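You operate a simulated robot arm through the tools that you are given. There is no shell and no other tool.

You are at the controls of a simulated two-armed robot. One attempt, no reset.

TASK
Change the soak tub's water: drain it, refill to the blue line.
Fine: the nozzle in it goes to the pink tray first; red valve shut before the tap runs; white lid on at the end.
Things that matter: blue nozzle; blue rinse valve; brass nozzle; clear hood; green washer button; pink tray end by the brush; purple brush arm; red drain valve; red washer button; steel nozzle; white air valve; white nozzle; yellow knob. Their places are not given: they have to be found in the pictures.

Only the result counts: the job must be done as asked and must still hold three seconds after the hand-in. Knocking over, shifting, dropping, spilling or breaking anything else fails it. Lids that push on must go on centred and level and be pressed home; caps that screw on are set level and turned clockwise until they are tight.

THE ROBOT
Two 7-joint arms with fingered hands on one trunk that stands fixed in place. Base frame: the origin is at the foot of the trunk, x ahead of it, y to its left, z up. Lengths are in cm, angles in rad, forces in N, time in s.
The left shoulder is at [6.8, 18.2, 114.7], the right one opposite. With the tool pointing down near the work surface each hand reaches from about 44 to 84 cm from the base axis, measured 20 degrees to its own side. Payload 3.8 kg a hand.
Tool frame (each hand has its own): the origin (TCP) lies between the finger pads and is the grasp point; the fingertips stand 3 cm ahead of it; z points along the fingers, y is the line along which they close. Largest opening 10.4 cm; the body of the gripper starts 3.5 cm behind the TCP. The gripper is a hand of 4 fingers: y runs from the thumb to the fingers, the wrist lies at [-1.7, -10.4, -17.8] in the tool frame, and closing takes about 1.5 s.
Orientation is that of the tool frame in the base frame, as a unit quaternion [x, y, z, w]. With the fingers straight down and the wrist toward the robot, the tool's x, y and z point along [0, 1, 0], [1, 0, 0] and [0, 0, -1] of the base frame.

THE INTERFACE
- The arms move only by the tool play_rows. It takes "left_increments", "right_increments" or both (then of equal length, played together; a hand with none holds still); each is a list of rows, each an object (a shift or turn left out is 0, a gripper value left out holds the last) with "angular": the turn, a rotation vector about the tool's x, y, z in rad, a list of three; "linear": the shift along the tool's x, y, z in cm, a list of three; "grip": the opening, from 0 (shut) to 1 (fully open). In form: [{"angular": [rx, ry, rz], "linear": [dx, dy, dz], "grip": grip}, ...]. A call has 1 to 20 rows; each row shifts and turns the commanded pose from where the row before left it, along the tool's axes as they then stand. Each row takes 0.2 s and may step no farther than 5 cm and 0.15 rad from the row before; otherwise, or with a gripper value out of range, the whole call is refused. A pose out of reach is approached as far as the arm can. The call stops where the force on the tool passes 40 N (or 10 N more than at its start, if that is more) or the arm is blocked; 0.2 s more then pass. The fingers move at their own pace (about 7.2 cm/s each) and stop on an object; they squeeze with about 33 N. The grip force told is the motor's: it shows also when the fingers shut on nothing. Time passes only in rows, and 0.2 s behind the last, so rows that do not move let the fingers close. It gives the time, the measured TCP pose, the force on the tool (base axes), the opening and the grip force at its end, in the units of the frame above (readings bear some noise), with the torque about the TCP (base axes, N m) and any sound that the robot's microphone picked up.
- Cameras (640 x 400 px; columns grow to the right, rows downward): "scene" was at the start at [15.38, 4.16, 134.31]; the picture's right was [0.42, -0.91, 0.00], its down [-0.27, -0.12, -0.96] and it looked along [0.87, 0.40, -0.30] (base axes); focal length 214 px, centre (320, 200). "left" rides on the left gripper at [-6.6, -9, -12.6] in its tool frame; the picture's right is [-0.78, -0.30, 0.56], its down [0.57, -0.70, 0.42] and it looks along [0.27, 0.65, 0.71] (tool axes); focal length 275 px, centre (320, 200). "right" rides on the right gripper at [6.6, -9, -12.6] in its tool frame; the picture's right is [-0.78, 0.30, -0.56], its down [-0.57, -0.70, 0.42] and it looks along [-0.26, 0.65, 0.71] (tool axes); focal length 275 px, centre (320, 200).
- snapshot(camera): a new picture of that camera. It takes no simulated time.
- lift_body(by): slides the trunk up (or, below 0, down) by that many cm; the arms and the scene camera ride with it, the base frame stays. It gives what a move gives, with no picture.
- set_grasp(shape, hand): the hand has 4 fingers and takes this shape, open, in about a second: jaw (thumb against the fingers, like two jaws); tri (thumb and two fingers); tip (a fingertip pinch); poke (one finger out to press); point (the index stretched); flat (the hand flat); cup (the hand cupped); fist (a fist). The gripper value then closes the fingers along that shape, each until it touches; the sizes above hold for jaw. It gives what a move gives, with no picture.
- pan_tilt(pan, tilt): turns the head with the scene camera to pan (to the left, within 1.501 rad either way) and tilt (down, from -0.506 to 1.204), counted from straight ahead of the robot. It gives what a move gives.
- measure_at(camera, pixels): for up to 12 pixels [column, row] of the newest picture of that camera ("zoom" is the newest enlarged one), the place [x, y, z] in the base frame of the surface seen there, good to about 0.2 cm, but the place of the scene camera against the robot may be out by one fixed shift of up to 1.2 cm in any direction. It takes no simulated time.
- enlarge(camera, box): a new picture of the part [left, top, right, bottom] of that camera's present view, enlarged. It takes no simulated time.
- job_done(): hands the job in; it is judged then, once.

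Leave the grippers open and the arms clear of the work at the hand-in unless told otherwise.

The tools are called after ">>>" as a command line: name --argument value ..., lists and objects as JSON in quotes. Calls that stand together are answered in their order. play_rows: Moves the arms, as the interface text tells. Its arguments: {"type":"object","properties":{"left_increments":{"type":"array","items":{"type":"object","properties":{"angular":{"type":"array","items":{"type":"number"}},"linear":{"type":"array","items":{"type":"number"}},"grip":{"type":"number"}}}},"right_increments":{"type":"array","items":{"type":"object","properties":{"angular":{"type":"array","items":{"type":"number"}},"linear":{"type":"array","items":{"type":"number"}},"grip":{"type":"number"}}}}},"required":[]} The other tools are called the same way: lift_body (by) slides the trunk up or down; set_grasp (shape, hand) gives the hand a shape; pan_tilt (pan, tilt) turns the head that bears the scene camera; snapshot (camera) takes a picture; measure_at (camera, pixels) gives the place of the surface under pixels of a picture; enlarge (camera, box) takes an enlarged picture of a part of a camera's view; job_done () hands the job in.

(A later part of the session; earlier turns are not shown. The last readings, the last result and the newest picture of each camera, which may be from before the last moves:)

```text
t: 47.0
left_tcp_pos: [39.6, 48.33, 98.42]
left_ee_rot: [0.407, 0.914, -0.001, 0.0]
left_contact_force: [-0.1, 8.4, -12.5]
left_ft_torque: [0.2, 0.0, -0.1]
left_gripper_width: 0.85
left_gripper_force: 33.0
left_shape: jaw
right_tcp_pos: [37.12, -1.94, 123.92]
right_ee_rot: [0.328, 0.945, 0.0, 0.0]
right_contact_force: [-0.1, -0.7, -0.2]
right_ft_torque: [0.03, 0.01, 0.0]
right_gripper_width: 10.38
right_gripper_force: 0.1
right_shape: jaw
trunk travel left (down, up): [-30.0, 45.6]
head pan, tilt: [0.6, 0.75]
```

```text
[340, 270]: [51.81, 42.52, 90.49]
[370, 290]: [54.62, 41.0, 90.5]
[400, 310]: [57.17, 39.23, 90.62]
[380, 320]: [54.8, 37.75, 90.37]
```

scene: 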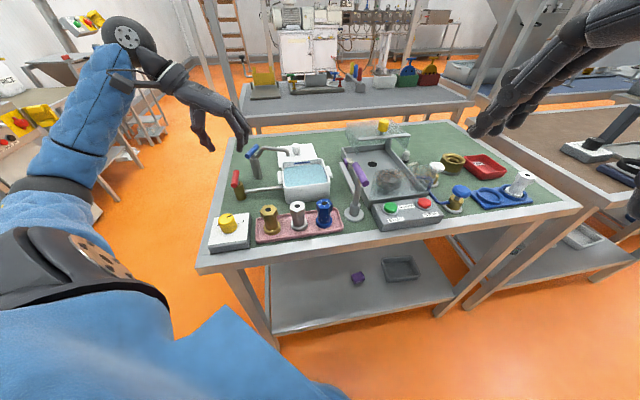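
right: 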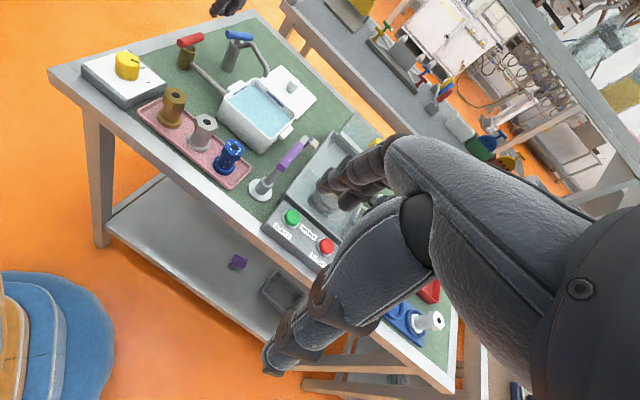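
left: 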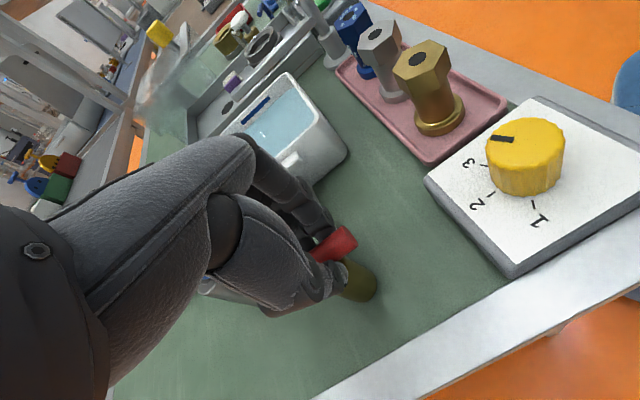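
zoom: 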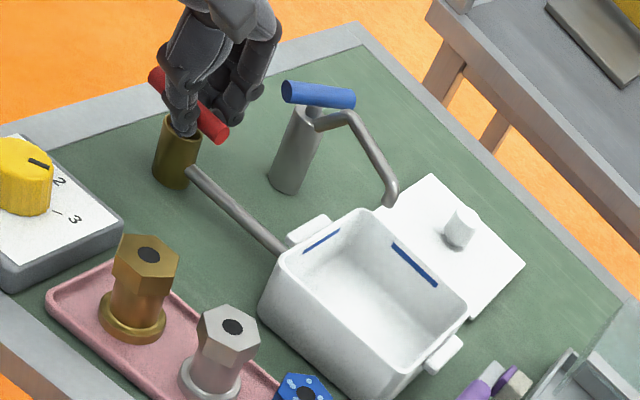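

The tub is empty: I see the dry floor at z ≈ 90.5. I'll wait one more second, then turn the red bar back clockwise to shut.

>>> play_rows --left_increments '[{}, {}, {}, {}, {"angular": [0, 0, 0.15], "linear": [0, -0.105, 0]}, {"angular": [0, 0, 0.15], "linear": [0, -0.105, 0]}, {"angular": [0, 0, 0.15], "linear": [0, -0.105, 0]}, {"angular": [0, 0, 0.15], "linear": [0, -0.105, 0]}, {"angular": [0, 0, 0.15], "linear": [-0.1, -0.105, 0]}, {"angular": [0, 0, 0.15], "linear": [-0.05, -0.105, 0]}, {"angular": [0, 0, 0.15], "linear": [0, -0.105, 0]}, {"angular": [0, 0, 0.15], "linear": [0, -0.105, 0]}, {}]'

>>> enlarge --camera "right" --box '[160, 0, 320, 150]'

```text
t: 49.8
left_tcp_pos: [38.88, 48.0, 98.44]
left_ee_rot: [0.852, 0.523, -0.001, 0.0]
left_contact_force: [1.2, 6.5, -11.6]
left_ft_torque: [0.11, -0.04, 0.01]
left_gripper_width: 0.83
left_gripper_force: 33.1
left_shape: jaw
right_tcp_pos: [37.13, -2.02, 123.87]
right_ee_rot: [0.329, 0.944, -0.001, 0.001]
right_contact_force: [0.5, 0.9, -0.1]
right_ft_torque: [0.0, 0.0, 0.02]
right_gripper_width: 10.38
right_gripper_force: 0.1
right_shape: jaw
trunk travel left (down, up): [-30.0, 45.6]
head pan, tilt: [0.6, 0.75]
```

```text
2.67 times, centred on (240, 75) of right
```

zoom: 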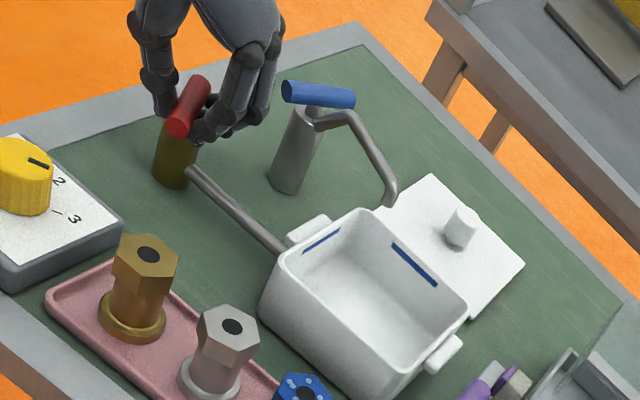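

>>> play_rows --left_increments '[{"angular": [0, 0, 0.15], "linear": [0, -0.105, 0]}, {"angular": [0, 0, 0.15], "linear": [0, -0.105, 0]}, {"angular": [0, 0, 0.07], "linear": [0, -0.05, 0]}, {}]'

>>> enlarge --camera "right" --box '[160, 0, 290, 110]'

```text
t: 50.8
left_tcp_pos: [38.39, 48.01, 98.43]
left_ee_rot: [0.934, 0.357, -0.001, 0.0]
left_contact_force: [-0.9, 4.2, -13.0]
left_ft_torque: [0.08, -0.03, 0.01]
left_gripper_width: 0.81
left_gripper_force: 33.0
left_shape: jaw
right_tcp_pos: [36.92, -1.89, 123.88]
right_ee_rot: [0.329, 0.944, -0.001, -0.001]
right_contact_force: [0.4, -0.4, -0.8]
right_ft_torque: [0.0, 0.0, 0.01]
right_gripper_width: 10.38
right_gripper_force: 0.1
right_shape: jaw
trunk travel left (down, up): [-30.0, 45.6]
head pan, tilt: [0.6, 0.75]
```

```text
3.64 times, centred on (225, 55) of right
```

zoom: 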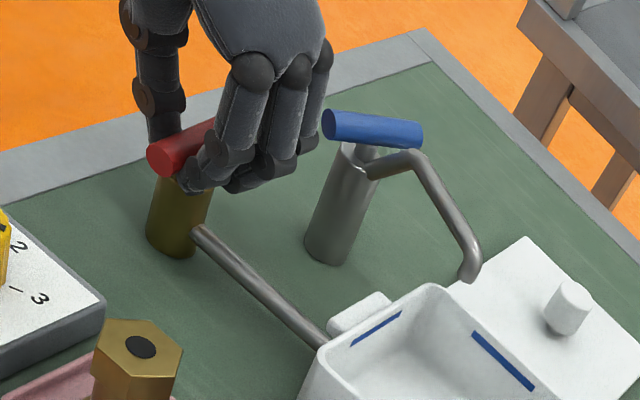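

The bar is back where it was. I'll press slightly further clockwise to feel whether it is at its stop.

>>> play_rows --left_increments '[{"angular": [0, 0, 0.06], "linear": [0, -0.04, 0]}, {}, {}]'

>>> enlarge --camera "right" --box '[160, 0, 290, 110]'

```text
t: 51.6
left_tcp_pos: [38.53, 48.12, 98.44]
left_ee_rot: [0.944, 0.331, 0.0, 0.0]
left_contact_force: [-0.8, 4.0, -12.4]
left_ft_torque: [0.05, -0.02, -0.02]
left_gripper_width: 0.82
left_gripper_force: 33.0
left_shape: jaw
right_tcp_pos: [37.05, -1.98, 123.91]
right_ee_rot: [0.329, 0.944, 0.0, -0.001]
right_contact_force: [-0.1, -0.2, 0.3]
right_ft_torque: [0.0, 0.01, 0.01]
right_gripper_width: 10.38
right_gripper_force: 0.0
right_shape: jaw
trunk travel left (down, up): [-30.0, 45.6]
head pan, tilt: [0.6, 0.75]
```

```text
3.64 times, centred on (225, 55) of right
```

zoom: 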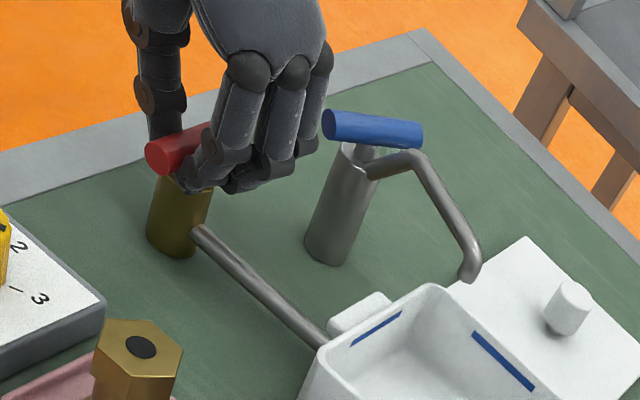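

No hard stop is felt, so I'll come back the small overshoot to about 45° (square to the pipe), then open the hand and measure the bar.

>>> play_rows --left_increments '[{"angular": [0, 0, -0.09], "linear": [0, 0.06, 0]}, {}, {"grip": 0.15}, {}, {"grip": 0.3}, {}, {"grip": 0.45}, {}, {}]'

>>> enlarge --camera "right" --box '[160, 0, 290, 110]'

>>> snapshot --camera "left"

```text
t: 53.6
left_tcp_pos: [38.47, 47.93, 98.38]
left_ee_rot: [0.928, 0.373, 0.001, 0.001]
left_contact_force: [0.0, -0.4, -0.5]
left_ft_torque: [-0.01, 0.0, -0.01]
left_gripper_width: 4.61
left_gripper_force: 0.1
left_shape: jaw
right_tcp_pos: [36.92, -2.2, 123.83]
right_ee_rot: [0.329, 0.944, 0.0, -0.001]
right_contact_force: [-0.2, 1.0, 0.1]
right_ft_torque: [-0.01, 0.02, 0.01]
right_gripper_width: 10.37
right_gripper_force: 0.1
right_shape: jaw
trunk travel left (down, up): [-30.0, 45.6]
head pan, tilt: [0.6, 0.75]
```

```text
3.64 times, centred on (225, 55) of right
```

zoom: 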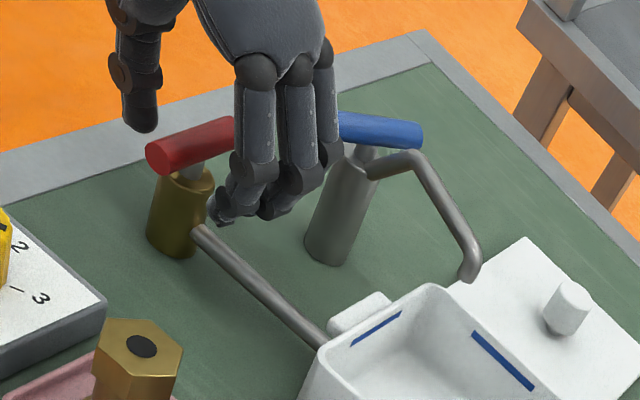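

```text
taken
```

left: 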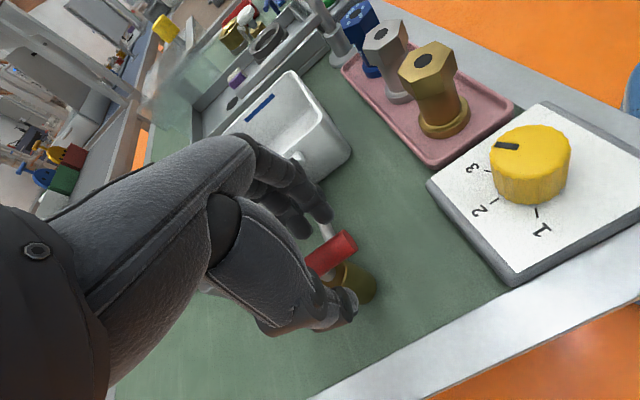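

The bar looks as it did at the start. I'll raise the hand and measure the bar for certainty.

>>> play_rows --left_increments '[{"linear": [0, 0, -1.5]}, {"linear": [0, 0, -2.5]}, {"linear": [0, 0, -3]}, {"linear": [0, 0, -3]}]'

>>> enlarge --camera "right" --box '[160, 0, 290, 110]'

>>> measure_at --camera "zoom" --pixels '[[157, 156], [165, 140], [200, 135], [232, 120], [235, 135], [340, 120], [385, 128], [418, 130], [328, 125], [365, 152], [350, 190], [395, 165]]'

```text
t: 54.6
left_tcp_pos: [38.66, 47.91, 108.66]
left_ee_rot: [0.928, 0.373, -0.002, 0.0]
left_contact_force: [0.0, 0.4, -0.1]
left_ft_torque: [0.02, 0.0, 0.0]
left_gripper_width: 4.62
left_gripper_force: 0.0
left_shape: jaw
right_tcp_pos: [36.94, -2.29, 123.9]
right_ee_rot: [0.328, 0.945, 0.001, 0.0]
right_contact_force: [0.0, -0.1, 0.4]
right_ft_torque: [0.0, 0.02, 0.03]
right_gripper_width: 10.35
right_gripper_force: 0.1
right_shape: jaw
trunk travel left (down, up): [-30.0, 45.6]
head pan, tilt: [0.6, 0.75]
```

```text
3.64 times, centred on (225, 55) of right
```

zoom: 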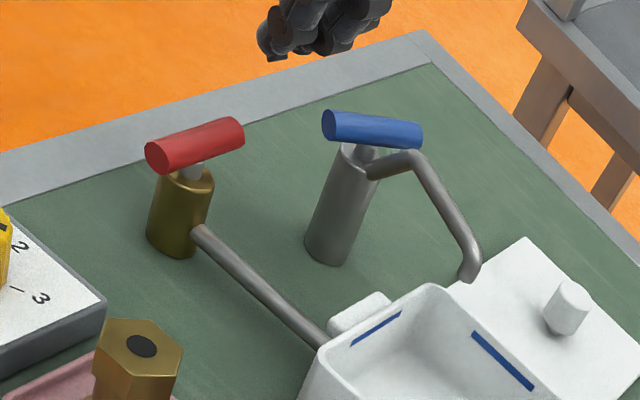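

```text
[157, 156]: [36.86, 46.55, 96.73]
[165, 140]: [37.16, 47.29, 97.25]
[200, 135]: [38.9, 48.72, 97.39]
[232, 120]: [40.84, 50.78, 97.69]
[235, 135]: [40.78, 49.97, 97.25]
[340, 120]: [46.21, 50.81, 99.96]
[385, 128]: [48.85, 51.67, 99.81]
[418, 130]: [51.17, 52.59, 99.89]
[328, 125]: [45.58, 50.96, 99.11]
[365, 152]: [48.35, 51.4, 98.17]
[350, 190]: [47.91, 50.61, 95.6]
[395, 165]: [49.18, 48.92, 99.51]
```

The red bar is back at its starting ends, (36.9, 46.6) to (40.8, 50.3): shut. The tap's blue bar runs from about (45.6, 51) to (51.2, 52.6) at z ≈ 99.2, square to the spout. I'll bring the right hand's camera closer for a better look at the tub and tap.

>>> play_rows --right_increments '[{"linear": [1.19, 3.37, 2.1]}, {"linear": [1.19, 3.37, 2.1]}, {"linear": [1.19, 3.37, 2.1]}, {"linear": [1.19, 3.37, 2.1]}, {"linear": [1.19, 3.37, 2.1]}]'

>>> snapshot --camera "right"

>>> snapshot --camera "left"

```text
t: 55.8
left_tcp_pos: [38.57, 47.9, 108.52]
left_ee_rot: [0.928, 0.373, 0.0, 0.0]
left_contact_force: [0.0, -0.1, 0.5]
left_ft_torque: [-0.05, 0.01, -0.01]
left_gripper_width: 4.65
left_gripper_force: 0.1
left_shape: jaw
right_tcp_pos: [43.07, 14.96, 113.36]
right_ee_rot: [0.329, 0.944, 0.0, -0.002]
right_contact_force: [0.3, -0.5, 0.1]
right_ft_torque: [-0.03, -0.01, 0.0]
right_gripper_width: 10.36
right_gripper_force: 0.1
right_shape: jaw
trunk travel left (down, up): [-30.0, 45.6]
head pan, tilt: [0.6, 0.75]
```

```text
taken
```

right: 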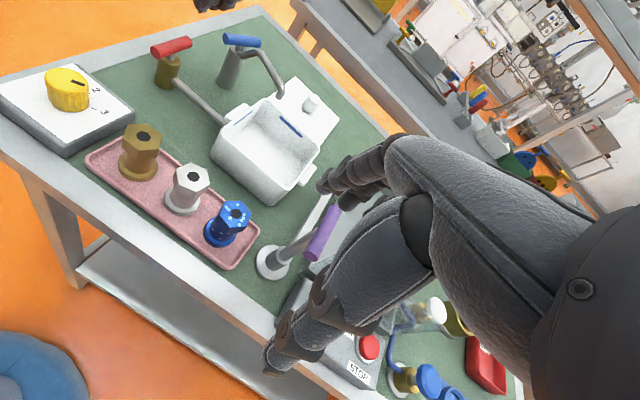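

```text
taken
```

left: 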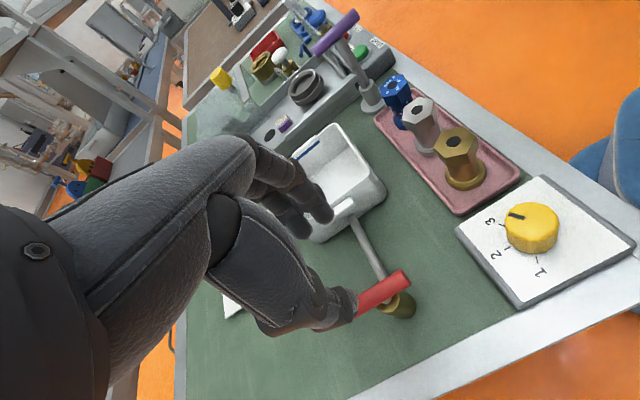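

>>> enlarge --camera "right" --box '[210, 20, 300, 110]'

>>> measure_at --camera "zoom" --pixels '[[105, 130], [170, 145], [235, 160], [238, 175], [160, 185], [125, 210], [180, 215], [235, 205], [300, 260], [340, 330], [365, 380], [270, 215]]'

>>> enlarge --camera "right" --box '[205, 85, 335, 205]'

```text
4.44 times, centred on (255, 65) of right
```

zoom: 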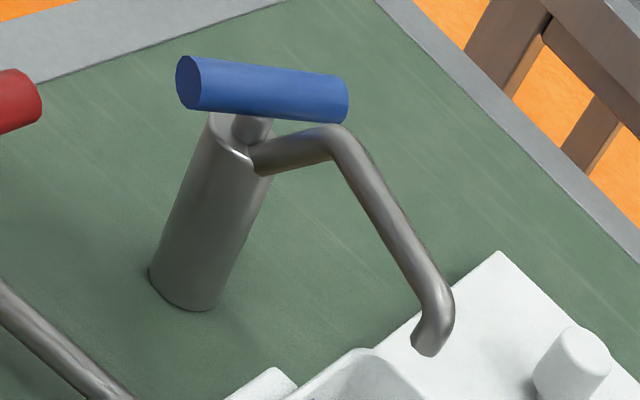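

```text
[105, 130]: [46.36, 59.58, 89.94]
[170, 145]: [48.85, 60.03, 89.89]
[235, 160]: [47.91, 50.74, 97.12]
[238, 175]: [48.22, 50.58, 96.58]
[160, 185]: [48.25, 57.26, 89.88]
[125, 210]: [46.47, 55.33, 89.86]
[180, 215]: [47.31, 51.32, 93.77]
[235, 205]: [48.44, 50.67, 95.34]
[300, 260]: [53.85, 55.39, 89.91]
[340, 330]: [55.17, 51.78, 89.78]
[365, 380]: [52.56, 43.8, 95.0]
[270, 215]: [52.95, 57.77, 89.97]
```

```text
3.33 times, centred on (270, 145) of right
```

zoom: 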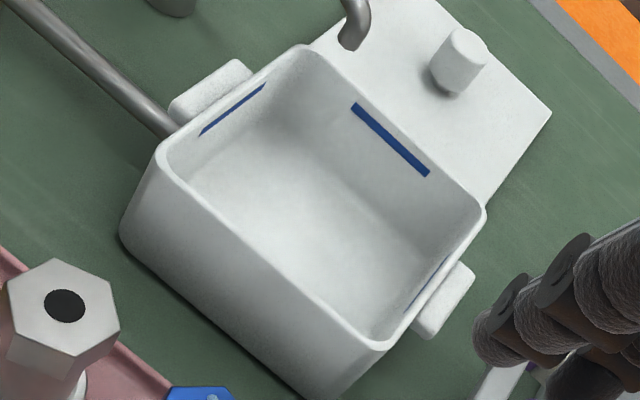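

I'll measure the blue line's top and bottom edges and the tap's bar, stem and spout in finer zooms.

>>> enlarge --camera "right" --box '[300, 110, 340, 145]'

>>> enlarge --camera "right" --box '[255, 85, 345, 165]'

>>> measure_at --camera "zoom" --pixels '[[155, 145], [150, 153], [200, 188], [194, 196], [240, 222], [236, 230], [120, 112], [115, 120], [185, 175], [178, 185]]'

```text
11.43 times, centred on (320, 128) of right
```

zoom: 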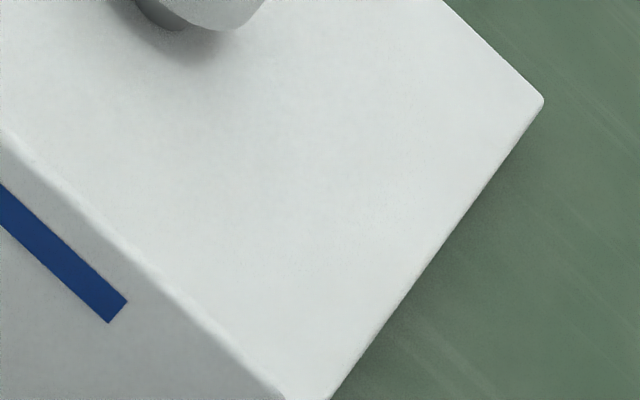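

```text
5.00 times, centred on (300, 125) of right
```

zoom: 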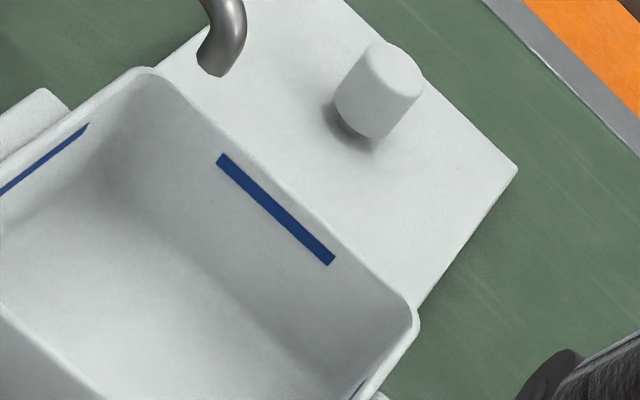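

```text
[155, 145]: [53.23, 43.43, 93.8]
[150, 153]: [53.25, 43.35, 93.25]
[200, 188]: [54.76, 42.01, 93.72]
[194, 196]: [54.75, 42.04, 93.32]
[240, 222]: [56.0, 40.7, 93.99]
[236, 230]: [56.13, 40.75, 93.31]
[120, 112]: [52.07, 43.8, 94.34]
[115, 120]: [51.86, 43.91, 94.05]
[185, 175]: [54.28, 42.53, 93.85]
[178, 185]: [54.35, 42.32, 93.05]
```

>>> measure_at --camera "zoom" --pixels '[[284, 203], [281, 206], [278, 209], [275, 212], [272, 215], [269, 218], [228, 155], [220, 163], [334, 255], [327, 265], [225, 159], [331, 260]]'

>>> enlarge --camera "right" --box '[215, 25, 275, 85]'

>>> measure_at --camera "zoom" --pixels '[[90, 60], [90, 85], [60, 70], [200, 85], [310, 95], [310, 120], [175, 130], [150, 150], [120, 160], [250, 165], [270, 150], [330, 160]]'

```text
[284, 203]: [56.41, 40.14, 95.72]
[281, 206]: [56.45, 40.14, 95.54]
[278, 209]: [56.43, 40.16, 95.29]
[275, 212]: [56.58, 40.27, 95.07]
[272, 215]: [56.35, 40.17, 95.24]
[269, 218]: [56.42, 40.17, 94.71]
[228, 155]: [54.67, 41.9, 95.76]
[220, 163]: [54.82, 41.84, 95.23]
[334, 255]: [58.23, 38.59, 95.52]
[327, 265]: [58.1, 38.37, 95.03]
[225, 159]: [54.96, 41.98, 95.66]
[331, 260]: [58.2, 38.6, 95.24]
```

```text
6.67 times, centred on (245, 55) of right
```

zoom: 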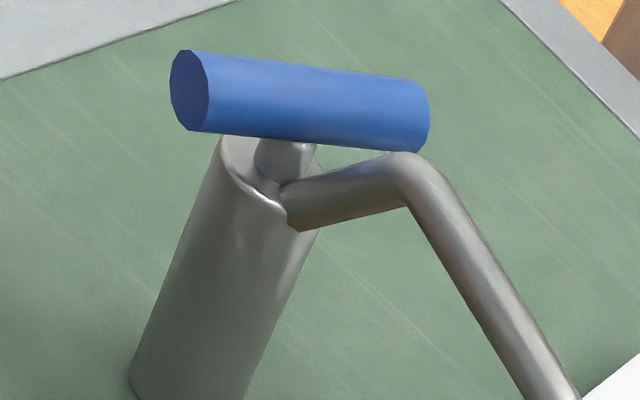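

```text
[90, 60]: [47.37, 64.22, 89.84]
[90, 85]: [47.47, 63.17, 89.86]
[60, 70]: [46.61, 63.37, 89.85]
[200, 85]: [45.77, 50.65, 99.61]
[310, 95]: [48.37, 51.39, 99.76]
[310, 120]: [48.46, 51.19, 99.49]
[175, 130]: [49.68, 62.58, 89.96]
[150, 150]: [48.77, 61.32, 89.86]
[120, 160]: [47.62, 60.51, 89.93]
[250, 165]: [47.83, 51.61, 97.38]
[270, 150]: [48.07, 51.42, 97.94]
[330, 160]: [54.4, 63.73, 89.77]
```

>>> measure_at --camera "zoom" --pixels '[[188, 90], [205, 70], [300, 75], [415, 92], [420, 130], [300, 130], [285, 160], [300, 205], [350, 185], [395, 165], [415, 175], [470, 260]]'

```text
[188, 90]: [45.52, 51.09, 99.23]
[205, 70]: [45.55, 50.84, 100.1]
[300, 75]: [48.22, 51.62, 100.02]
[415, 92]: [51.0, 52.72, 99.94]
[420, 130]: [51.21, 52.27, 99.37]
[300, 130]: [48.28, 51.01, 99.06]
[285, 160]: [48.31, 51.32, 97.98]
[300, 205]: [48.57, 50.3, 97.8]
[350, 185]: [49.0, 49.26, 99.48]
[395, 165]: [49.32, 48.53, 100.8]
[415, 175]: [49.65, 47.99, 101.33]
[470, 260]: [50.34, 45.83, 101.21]
```

The blue line spans z ≈ 95.0–95.6 and the tub rim is at 96.4. To turn the tap bar next to its spout I want a slim tool, so I'll set the left hand to "poke" and look at it.

>>> set_grasp --shape "poke" --hand "left"

>>> snapshot --camera "left"

>>> enlarge --camera "scene" --box '[150, 50, 310, 200]'

>>> snapshot --camera "right"

```text
t: 56.7
left_tcp_pos: [38.43, 47.86, 108.56]
left_ee_rot: [0.928, 0.373, 0.0, 0.0]
left_contact_force: [0.0, 0.1, 1.0]
left_ft_torque: [0.02, -0.02, -0.01]
left_gripper_width: 0.01
left_gripper_force: 0.1
left_shape: poke
right_tcp_pos: [42.8, 14.77, 113.51]
right_ee_rot: [0.329, 0.944, 0.0, -0.001]
right_contact_force: [0.3, 0.3, 0.4]
right_ft_torque: [-0.01, 0.02, 0.0]
right_gripper_width: 10.39
right_gripper_force: 0.1
right_shape: jaw
trunk travel left (down, up): [-30.0, 45.6]
head pan, tilt: [0.6, 0.75]
```

```text
taken
```

left: 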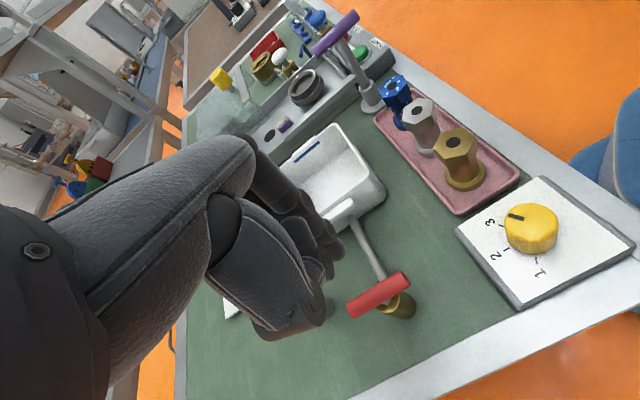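

```text
2.67 times, centred on (230, 125) of scene
```

zoom: 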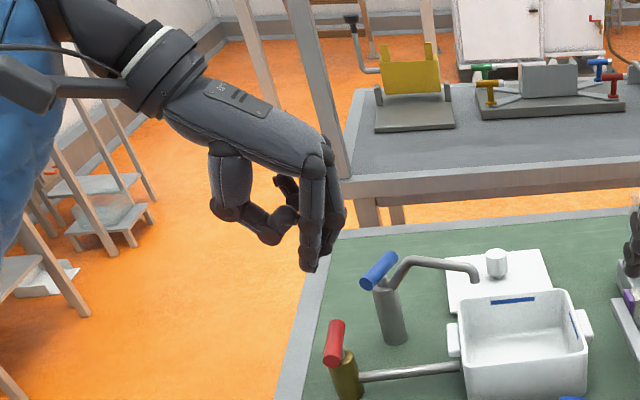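

```text
taken
```

right: 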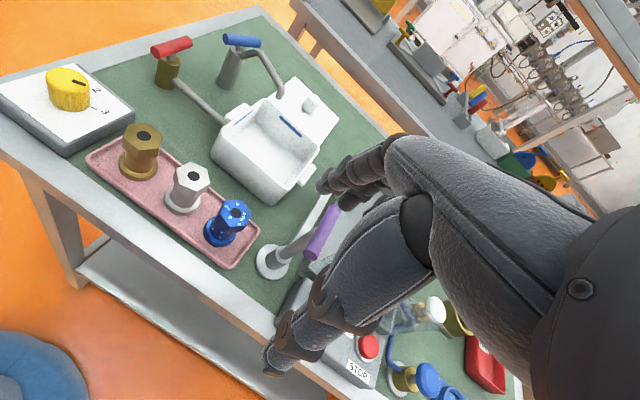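

>>> enlarge --camera "left" --box '[200, 130, 400, 350]'

>>> measure_at --camera "zoom" --pixels '[[380, 220], [385, 245], [350, 260], [340, 205], [320, 225], [345, 330], [330, 280], [395, 270]]'

>>> enlarge --camera "scene" --box '[190, 80, 250, 160]'

>>> measure_at --camera "zoom" --pixels '[[300, 230], [320, 330], [330, 360], [370, 300], [390, 290], [250, 250], [210, 220], [230, 290]]'

```text
1.82 times, centred on (300, 240) of left
```

zoom: 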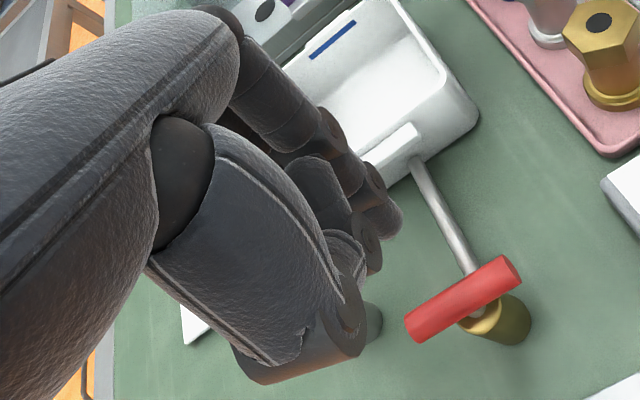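

```text
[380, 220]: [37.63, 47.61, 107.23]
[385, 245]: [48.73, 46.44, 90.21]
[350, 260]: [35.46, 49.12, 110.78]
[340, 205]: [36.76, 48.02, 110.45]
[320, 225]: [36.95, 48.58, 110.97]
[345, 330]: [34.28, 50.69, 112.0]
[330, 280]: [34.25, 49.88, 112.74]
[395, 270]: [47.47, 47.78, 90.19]
```

```text
5.00 times, centred on (220, 120) of scene
```

zoom: 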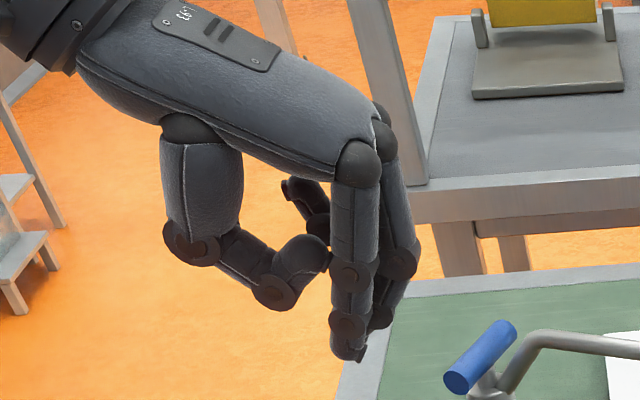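

```text
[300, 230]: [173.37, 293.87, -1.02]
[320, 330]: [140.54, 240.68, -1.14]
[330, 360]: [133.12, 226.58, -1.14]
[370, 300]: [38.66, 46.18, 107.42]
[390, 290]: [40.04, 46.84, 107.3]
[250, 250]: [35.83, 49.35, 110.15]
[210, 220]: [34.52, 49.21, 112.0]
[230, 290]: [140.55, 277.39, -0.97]
```

>>> measure_at --camera "zoom" --pixels '[[350, 350], [345, 325], [352, 275], [383, 320], [395, 265], [300, 250], [275, 292], [300, 195]]'

>>> measure_at --camera "left" --pixels '[[410, 250], [414, 255], [408, 245], [418, 258]]'

```text
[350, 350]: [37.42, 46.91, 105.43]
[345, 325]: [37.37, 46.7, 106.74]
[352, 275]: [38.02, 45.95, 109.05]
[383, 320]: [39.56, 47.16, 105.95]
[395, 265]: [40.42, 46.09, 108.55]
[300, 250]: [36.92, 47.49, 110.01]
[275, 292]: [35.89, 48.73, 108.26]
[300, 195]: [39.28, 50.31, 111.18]
```

```text
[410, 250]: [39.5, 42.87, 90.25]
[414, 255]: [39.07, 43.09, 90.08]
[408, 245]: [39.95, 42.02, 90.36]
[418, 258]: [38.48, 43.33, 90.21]
```

Two fingers stick out in "poke". I'll try "point" for a slimmer single finger.

>>> set_grasp --shape "point" --hand "left"

>>> enlarge --camera "scene" --box '[190, 80, 250, 160]'

>>> enlarge --camera "left" --box '[200, 130, 400, 350]'

```text
t: 57.6
left_tcp_pos: [38.49, 47.94, 108.55]
left_ee_rot: [0.928, 0.373, 0.0, 0.0]
left_contact_force: [-0.4, 0.3, 0.2]
left_ft_torque: [0.0, 0.0, -0.03]
left_gripper_width: 0.0
left_gripper_force: 0.0
left_shape: point
right_tcp_pos: [42.93, 14.73, 113.45]
right_ee_rot: [0.329, 0.944, 0.0, -0.001]
right_contact_force: [-0.5, 0.2, 0.3]
right_ft_torque: [-0.01, 0.04, -0.01]
right_gripper_width: 10.39
right_gripper_force: 0.0
right_shape: jaw
trunk travel left (down, up): [-30.0, 45.6]
head pan, tilt: [0.6, 0.75]
```

```text
5.00 times, centred on (220, 120) of scene
```

zoom: 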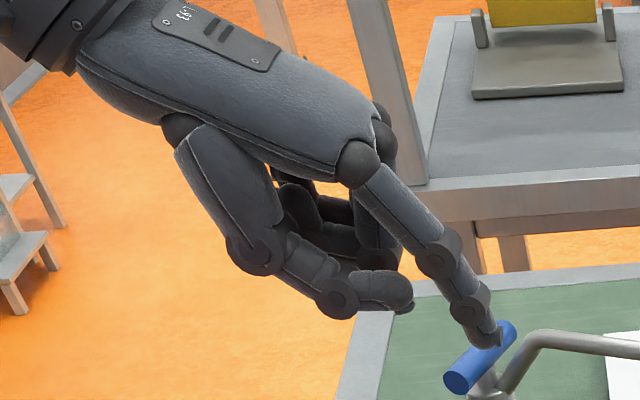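

```text
1.82 times, centred on (300, 240) of left
```

zoom: 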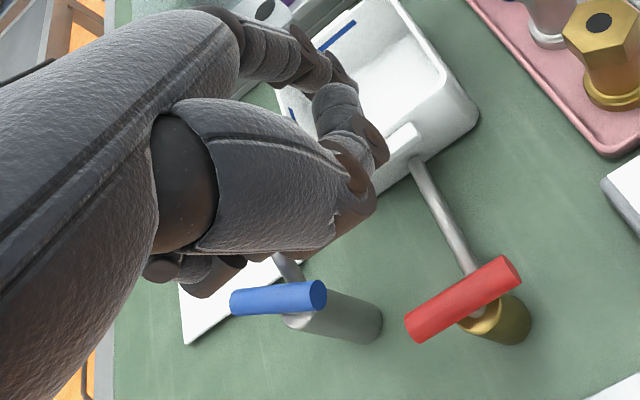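

"Point" leans the finger outward and "poke" gives two upright fingertips, which suits better: from the tap bar's far (north-west) side, pushing the near end opens it, and pushing the other end along the same side closes it, well away from the spout. I'll set "poke", turn to yaw -55° and move above the spot north of the bar's near end.

>>> set_grasp --shape "poke" --hand "left"

>>> play_rows --left_increments '[{"angular": [0, 0, 0.15]}, {"linear": [2.88, -0.79, 0]}, {"linear": [2.88, -0.79, 0]}, {"linear": [2.88, -0.79, 0]}, {}]'

>>> snapshot --camera "left"

>>> snapshot --camera "right"

>>> enlarge --camera "scene" --box '[190, 60, 310, 180]'

```text
t: 58.5
left_tcp_pos: [38.58, 47.94, 108.53]
left_ee_rot: [0.928, 0.372, -0.001, 0.0]
left_contact_force: [0.8, -0.4, -0.4]
left_ft_torque: [0.01, 0.02, 0.03]
left_gripper_width: 0.0
left_gripper_force: 0.0
left_shape: poke
right_tcp_pos: [42.9, 14.79, 113.32]
right_ee_rot: [0.329, 0.944, 0.001, -0.001]
right_contact_force: [0.7, 0.3, 0.7]
right_ft_torque: [-0.01, 0.02, 0.01]
right_gripper_width: 10.39
right_gripper_force: 0.0
right_shape: jaw
trunk travel left (down, up): [-30.0, 45.6]
head pan, tilt: [0.6, 0.75]
```

```text
t: 59.7
left_tcp_pos: [44.05, 55.01, 108.47]
left_ee_rot: [0.953, 0.302, 0.0, 0.0]
left_contact_force: [-1.1, -0.4, 0.6]
left_ft_torque: [-0.01, 0.0, 0.06]
left_gripper_width: 0.0
left_gripper_force: 0.1
left_shape: poke
right_tcp_pos: [42.85, 14.72, 113.48]
right_ee_rot: [0.329, 0.944, 0.0, 0.0]
right_contact_force: [-0.1, -0.8, -1.0]
right_ft_torque: [0.01, 0.01, -0.02]
right_gripper_width: 10.39
right_gripper_force: 0.0
right_shape: jaw
trunk travel left (down, up): [-30.0, 45.6]
head pan, tilt: [0.6, 0.75]
```

```text
taken
```

left: 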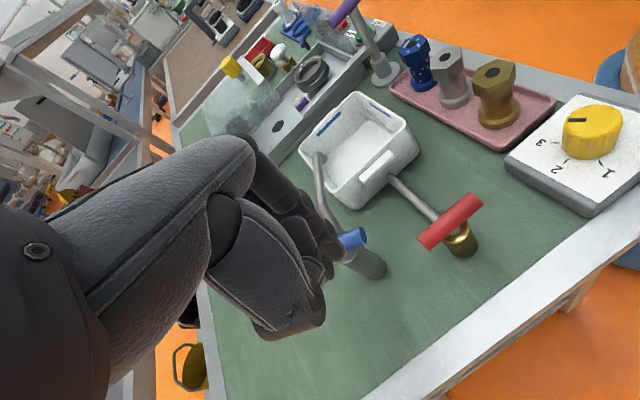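

```text
taken
```

right: 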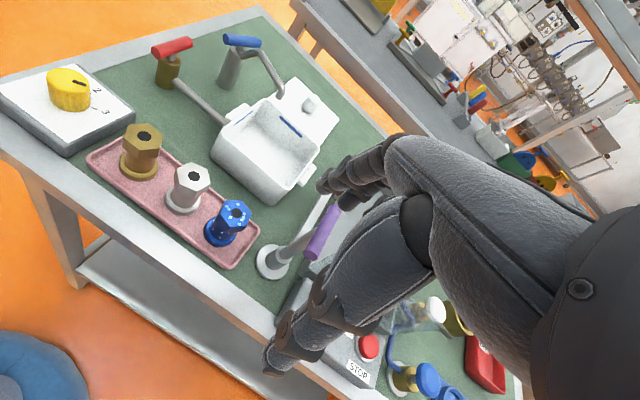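

```text
3.33 times, centred on (250, 120) of scene
```

zoom: 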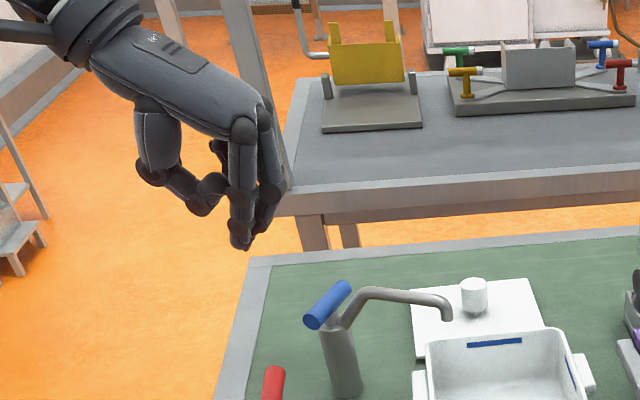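

I'll compare scene-camera measurements of the tap bar (known from the hand camera) to get its offset, and measure the fingertips.

>>> measure_at --camera "zoom" --pixels '[[313, 322], [345, 285], [270, 385], [240, 243], [241, 232], [258, 230], [262, 218], [437, 320], [474, 282]]'

>>> measure_at --camera "left" --pixels '[[338, 245], [330, 240], [325, 270], [365, 240], [340, 240], [318, 290]]'

```text
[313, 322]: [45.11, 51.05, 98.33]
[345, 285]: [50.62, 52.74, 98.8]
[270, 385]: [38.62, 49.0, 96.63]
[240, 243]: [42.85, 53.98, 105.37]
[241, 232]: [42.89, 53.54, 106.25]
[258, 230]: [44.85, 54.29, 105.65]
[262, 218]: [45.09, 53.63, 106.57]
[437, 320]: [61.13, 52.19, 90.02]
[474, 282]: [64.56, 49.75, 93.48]
```

```text
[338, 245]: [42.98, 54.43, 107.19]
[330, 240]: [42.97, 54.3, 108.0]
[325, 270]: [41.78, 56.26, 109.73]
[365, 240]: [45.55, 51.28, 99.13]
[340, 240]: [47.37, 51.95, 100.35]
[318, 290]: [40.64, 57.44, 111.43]
```

The scene camera reads about 0.85 cm low in z. Corrected, the two fingertips hang 2.3 cm below the TCP. I'll lower them to bar height on the bar's north side, still clear of it.

>>> play_rows --left_increments '[{"linear": [-0.5, -0.17, 0]}, {"linear": [0, 0, 2.5]}, {"linear": [0, 0, 2.5]}, {"linear": [0, 0, 2.0]}, {"linear": [0, 0, 0.87]}, {}]'

>>> enlarge --camera "right" --box '[190, 0, 300, 100]'

>>> enlarge --camera "scene" --box '[190, 80, 310, 200]'

>>> snapshot --camera "left"

```text
t: 61.1
left_tcp_pos: [43.71, 54.69, 100.65]
left_ee_rot: [0.953, 0.302, 0.0, 0.0]
left_contact_force: [0.2, -0.9, 0.6]
left_ft_torque: [0.01, 0.03, -0.01]
left_gripper_width: 0.0
left_gripper_force: 0.1
left_shape: poke
right_tcp_pos: [42.85, 14.73, 113.49]
right_ee_rot: [0.329, 0.944, 0.0, -0.001]
right_contact_force: [-0.2, 0.1, 0.1]
right_ft_torque: [0.03, 0.0, 0.03]
right_gripper_width: 10.38
right_gripper_force: 0.1
right_shape: jaw
trunk travel left (down, up): [-30.0, 45.6]
head pan, tilt: [0.6, 0.75]
```

```text
4.00 times, centred on (245, 50) of right
```

zoom: 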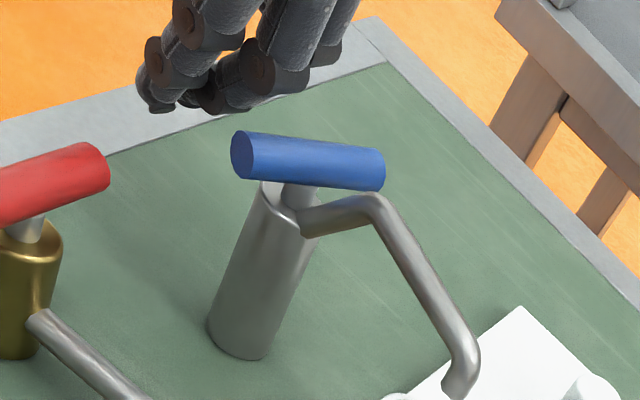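

```text
3.33 times, centred on (250, 140) of scene
```

zoom: 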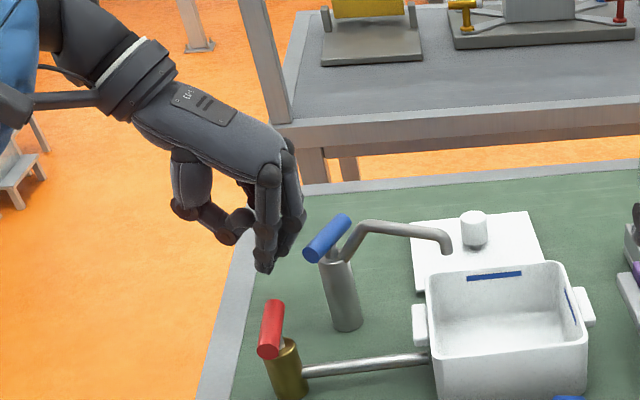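

```text
taken
```

left: 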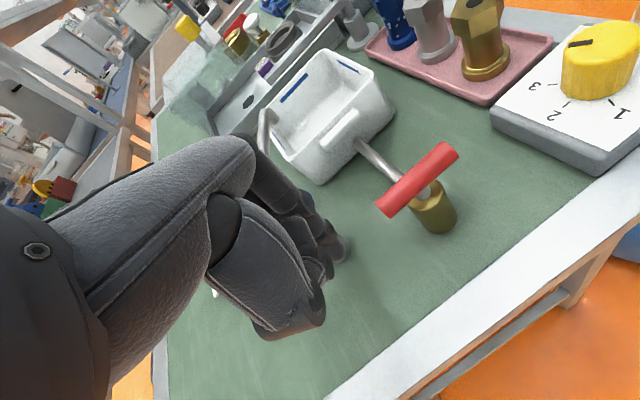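

>>> enlarge --camera "right" --box '[215, 0, 285, 60]'

>>> measure_at --camera "zoom" --pixels '[[100, 160], [110, 145], [215, 165], [225, 150], [240, 130], [200, 160], [300, 110], [60, 240], [150, 225], [310, 260]]'

```text
6.67 times, centred on (250, 30) of right
```

zoom: 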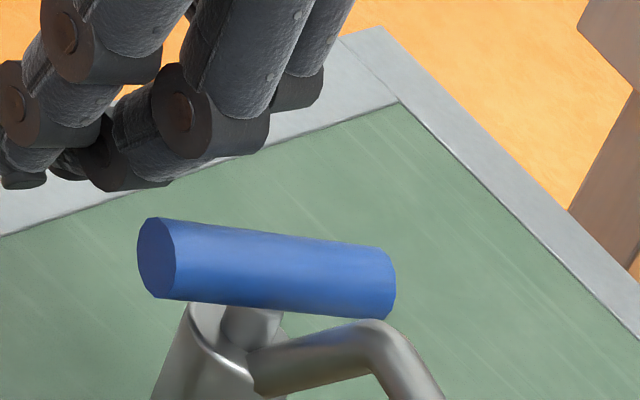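

```text
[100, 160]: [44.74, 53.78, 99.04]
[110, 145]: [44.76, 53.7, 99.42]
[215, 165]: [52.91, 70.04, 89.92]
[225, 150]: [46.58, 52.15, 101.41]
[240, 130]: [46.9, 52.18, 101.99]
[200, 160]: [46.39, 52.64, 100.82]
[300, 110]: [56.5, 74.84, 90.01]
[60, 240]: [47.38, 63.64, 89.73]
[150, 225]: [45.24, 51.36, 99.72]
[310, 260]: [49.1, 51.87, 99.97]
```

The straight index tip and the bent middle fingertip are beside the bar. I'll move to the bar's north side near its near end and push about 15° to start.

>>> play_rows --left_increments '[{"linear": [0.03, 1.43, 0]}, {"linear": [-0.37, 0.6, 0]}, {"linear": [-0.47, 0.46, 0]}, {}]'

>>> enlarge --camera "right" --box '[205, 0, 315, 100]'

```text
t: 62.1
left_tcp_pos: [44.35, 52.22, 100.75]
left_ee_rot: [0.953, 0.302, 0.001, 0.0]
left_contact_force: [-1.7, 1.8, 1.1]
left_ft_torque: [0.0, -0.02, -0.01]
left_gripper_width: 0.0
left_gripper_force: 0.0
left_shape: poke
right_tcp_pos: [42.84, 14.82, 113.44]
right_ee_rot: [0.329, 0.944, 0.0, 0.001]
right_contact_force: [-0.3, -0.4, 0.3]
right_ft_torque: [-0.03, -0.03, 0.01]
right_gripper_width: 10.39
right_gripper_force: 0.1
right_shape: jaw
trunk travel left (down, up): [-30.0, 45.6]
head pan, tilt: [0.6, 0.75]
```

```text
4.00 times, centred on (260, 50) of right
```

zoom: 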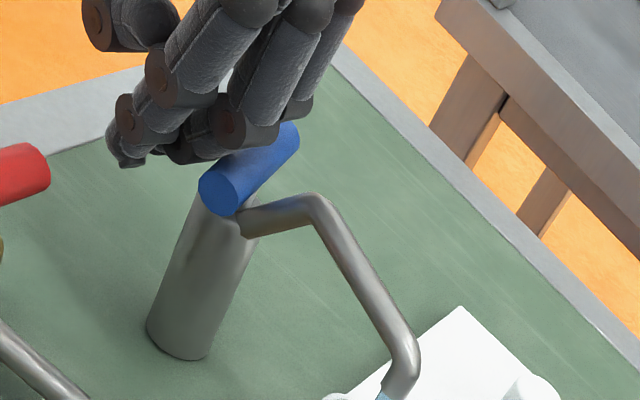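

The bar has swung and a bit of blue shows under the spout, so water is running. I'll look at the tub and bar now.

>>> enlarge --camera "right" --box '[205, 20, 335, 205]'

>>> measure_at --camera "zoom" --pixels '[[300, 290], [280, 320], [330, 330], [222, 115], [245, 95], [265, 80], [300, 180]]'

```text
2.16 times, centred on (270, 112) of right
```

zoom: 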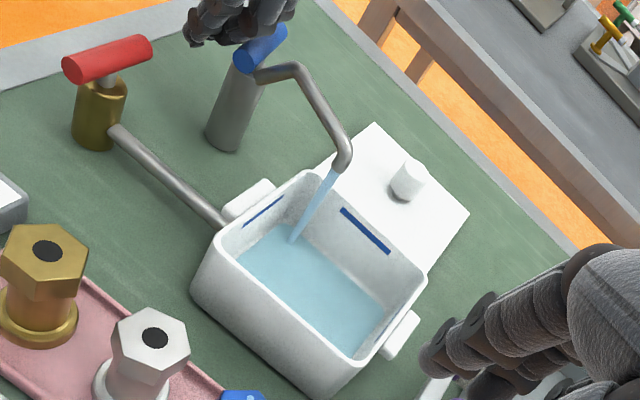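

```text
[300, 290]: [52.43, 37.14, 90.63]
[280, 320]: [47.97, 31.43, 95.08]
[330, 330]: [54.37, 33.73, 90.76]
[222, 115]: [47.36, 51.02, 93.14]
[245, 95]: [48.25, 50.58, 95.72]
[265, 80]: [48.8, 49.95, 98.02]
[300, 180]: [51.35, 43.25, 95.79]
```

Water runs into the tub; the level is z ≈ 90.7 so far. I'll wait 1 s and measure the rate.

>>> play_rows --left_increments '[{}, {}, {}, {}, {}]'

>>> enlarge --camera "right" --box '[205, 85, 335, 205]'

>>> measure_at --camera "zoom" --pixels '[[280, 220], [320, 230], [360, 270], [300, 200], [340, 260], [260, 180]]'

```text
t: 63.3
left_tcp_pos: [44.37, 52.29, 100.63]
left_ee_rot: [0.953, 0.302, 0.0, 0.001]
left_contact_force: [-1.3, 1.2, 2.7]
left_ft_torque: [0.0, -0.04, -0.01]
left_gripper_width: 0.0
left_gripper_force: 0.1
left_shape: poke
right_tcp_pos: [42.95, 14.74, 113.4]
right_ee_rot: [0.329, 0.944, 0.0, -0.001]
right_contact_force: [-0.2, -0.4, 1.3]
right_ft_torque: [-0.01, 0.03, 0.0]
right_gripper_width: 10.39
right_gripper_force: 0.1
right_shape: jaw
trunk travel left (down, up): [-30.0, 45.6]
head pan, tilt: [0.6, 0.75]
```

```text
3.33 times, centred on (270, 145) of right
```

zoom: 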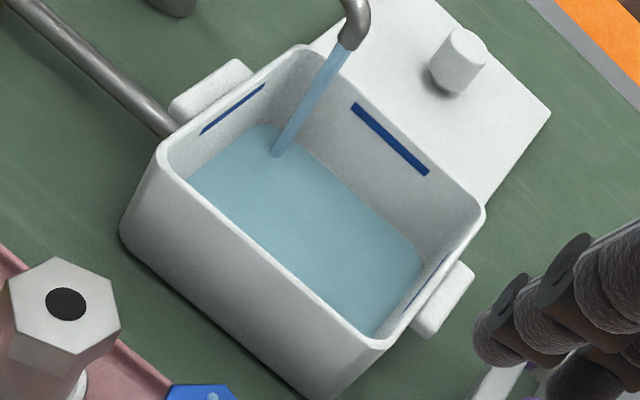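

```text
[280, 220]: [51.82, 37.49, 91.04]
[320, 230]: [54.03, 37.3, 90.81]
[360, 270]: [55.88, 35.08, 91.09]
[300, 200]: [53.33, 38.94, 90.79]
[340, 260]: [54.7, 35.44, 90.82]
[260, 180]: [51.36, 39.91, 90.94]
```

The level rises about 0.2 cm/s, slow and safe, with the target at z ≈ 95.3. While it fills, I'll measure the bar's present angle to plan the closing push.

>>> enlarge --camera "right" --box '[215, 0, 285, 60]'

>>> measure_at --camera "zoom" --pixels '[[245, 320], [260, 300], [310, 270], [350, 230], [375, 200], [290, 290], [335, 265], [110, 230], [180, 240], [235, 215], [330, 170], [150, 220]]'

```text
6.67 times, centred on (250, 30) of right
```

zoom: 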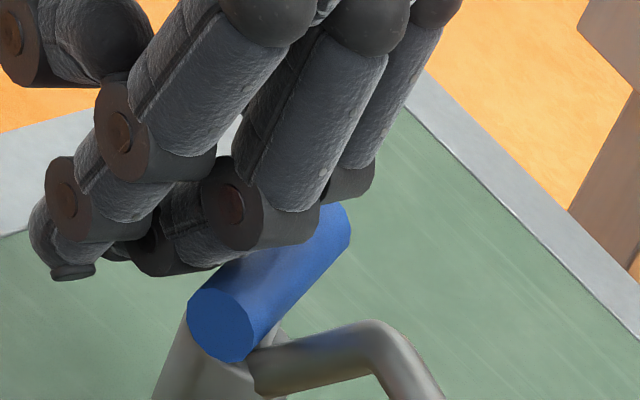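

```text
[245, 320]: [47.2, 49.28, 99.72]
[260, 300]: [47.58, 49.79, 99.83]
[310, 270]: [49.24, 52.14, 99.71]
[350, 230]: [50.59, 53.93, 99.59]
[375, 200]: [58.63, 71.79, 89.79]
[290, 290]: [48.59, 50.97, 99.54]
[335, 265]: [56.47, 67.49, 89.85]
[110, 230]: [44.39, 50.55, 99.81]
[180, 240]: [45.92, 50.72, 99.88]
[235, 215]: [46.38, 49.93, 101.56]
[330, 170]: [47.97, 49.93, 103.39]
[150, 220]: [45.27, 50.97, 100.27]
```

The bar stands at about 52°, so it's turned 36°. I'll back off and move the fingertips along its north-west side to the other end, ready to close, while the tub fills.

>>> play_rows --left_increments '[{"linear": [-0.41, -1.45, 0]}, {"linear": [1.94, -0.41, 0]}, {"linear": [1.94, -0.41, 0]}, {}, {}, {}, {}]'

>>> enlarge --camera "right" --box '[205, 0, 335, 205]'

>>> enlarge --camera "right" --box '[205, 85, 335, 205]'

>>> measure_at --camera "zoom" --pixels '[[280, 220], [320, 230], [360, 270], [300, 200], [340, 260], [260, 180]]'

```text
t: 64.9
left_tcp_pos: [45.97, 56.1, 100.56]
left_ee_rot: [0.953, 0.303, 0.0, 0.0]
left_contact_force: [0.9, 0.1, 0.4]
left_ft_torque: [0.01, 0.0, -0.01]
left_gripper_width: 0.0
left_gripper_force: 0.1
left_shape: poke
right_tcp_pos: [42.87, 14.8, 113.37]
right_ee_rot: [0.329, 0.944, 0.0, 0.0]
right_contact_force: [0.1, -0.9, 1.5]
right_ft_torque: [-0.02, 0.0, 0.03]
right_gripper_width: 10.39
right_gripper_force: 0.0
right_shape: jaw
trunk travel left (down, up): [-30.0, 45.6]
head pan, tilt: [0.6, 0.75]
```

```text
1.95 times, centred on (270, 102) of right
```

zoom: 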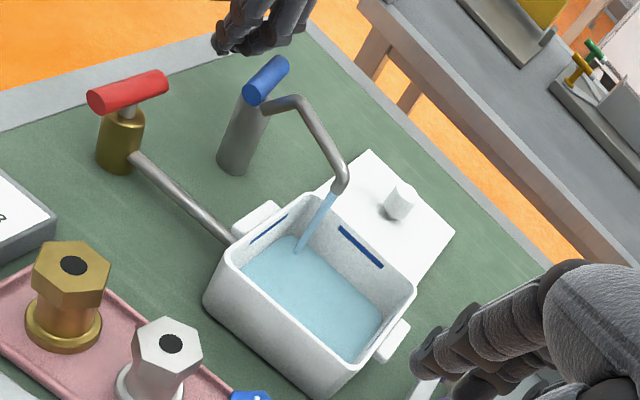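

```text
3.33 times, centred on (270, 145) of right
```

zoom: 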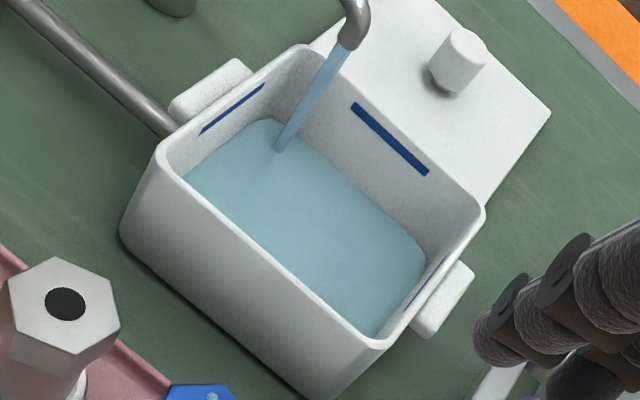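

```text
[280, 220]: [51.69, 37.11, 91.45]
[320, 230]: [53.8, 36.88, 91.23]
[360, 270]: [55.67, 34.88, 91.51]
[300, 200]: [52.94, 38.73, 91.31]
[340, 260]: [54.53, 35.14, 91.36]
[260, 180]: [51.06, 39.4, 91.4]
```

The level is 91.38 and rises about 0.29 cm/s; the target is reached around t ≈ 78. I'll wait about 4 s at a time.

>>> play_rows --left_increments '[{}, {}, {}, {}, {}, {}, {}, {}, {}, {}, {}, {}, {}, {}, {}, {}, {}, {}, {}, {}]'

>>> enlarge --camera "right" --box '[205, 85, 335, 205]'

>>> measure_at --camera "zoom" --pixels '[[280, 220], [320, 230], [360, 270], [300, 200], [340, 260], [260, 180]]'

```text
t: 69.1
left_tcp_pos: [45.93, 56.07, 100.66]
left_ee_rot: [0.953, 0.302, 0.0, 0.0]
left_contact_force: [-0.5, 0.0, -0.4]
left_ft_torque: [-0.01, 0.01, -0.01]
left_gripper_width: 0.0
left_gripper_force: 0.1
left_shape: poke
right_tcp_pos: [42.82, 14.77, 113.45]
right_ee_rot: [0.329, 0.944, 0.001, -0.001]
right_contact_force: [0.8, -0.4, 0.3]
right_ft_torque: [0.01, 0.0, -0.03]
right_gripper_width: 10.38
right_gripper_force: 0.1
right_shape: jaw
trunk travel left (down, up): [-30.0, 45.6]
head pan, tilt: [0.6, 0.75]
```

```text
3.33 times, centred on (270, 145) of right
```

zoom: 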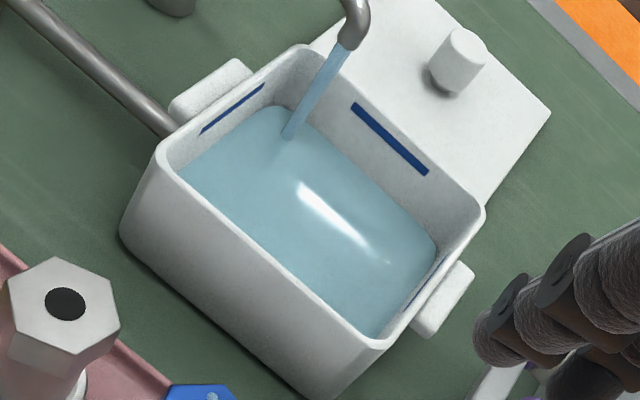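

```text
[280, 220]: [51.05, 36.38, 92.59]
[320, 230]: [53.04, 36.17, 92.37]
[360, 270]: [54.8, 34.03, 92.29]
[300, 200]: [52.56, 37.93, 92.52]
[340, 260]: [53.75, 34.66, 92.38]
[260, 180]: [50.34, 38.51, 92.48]
```

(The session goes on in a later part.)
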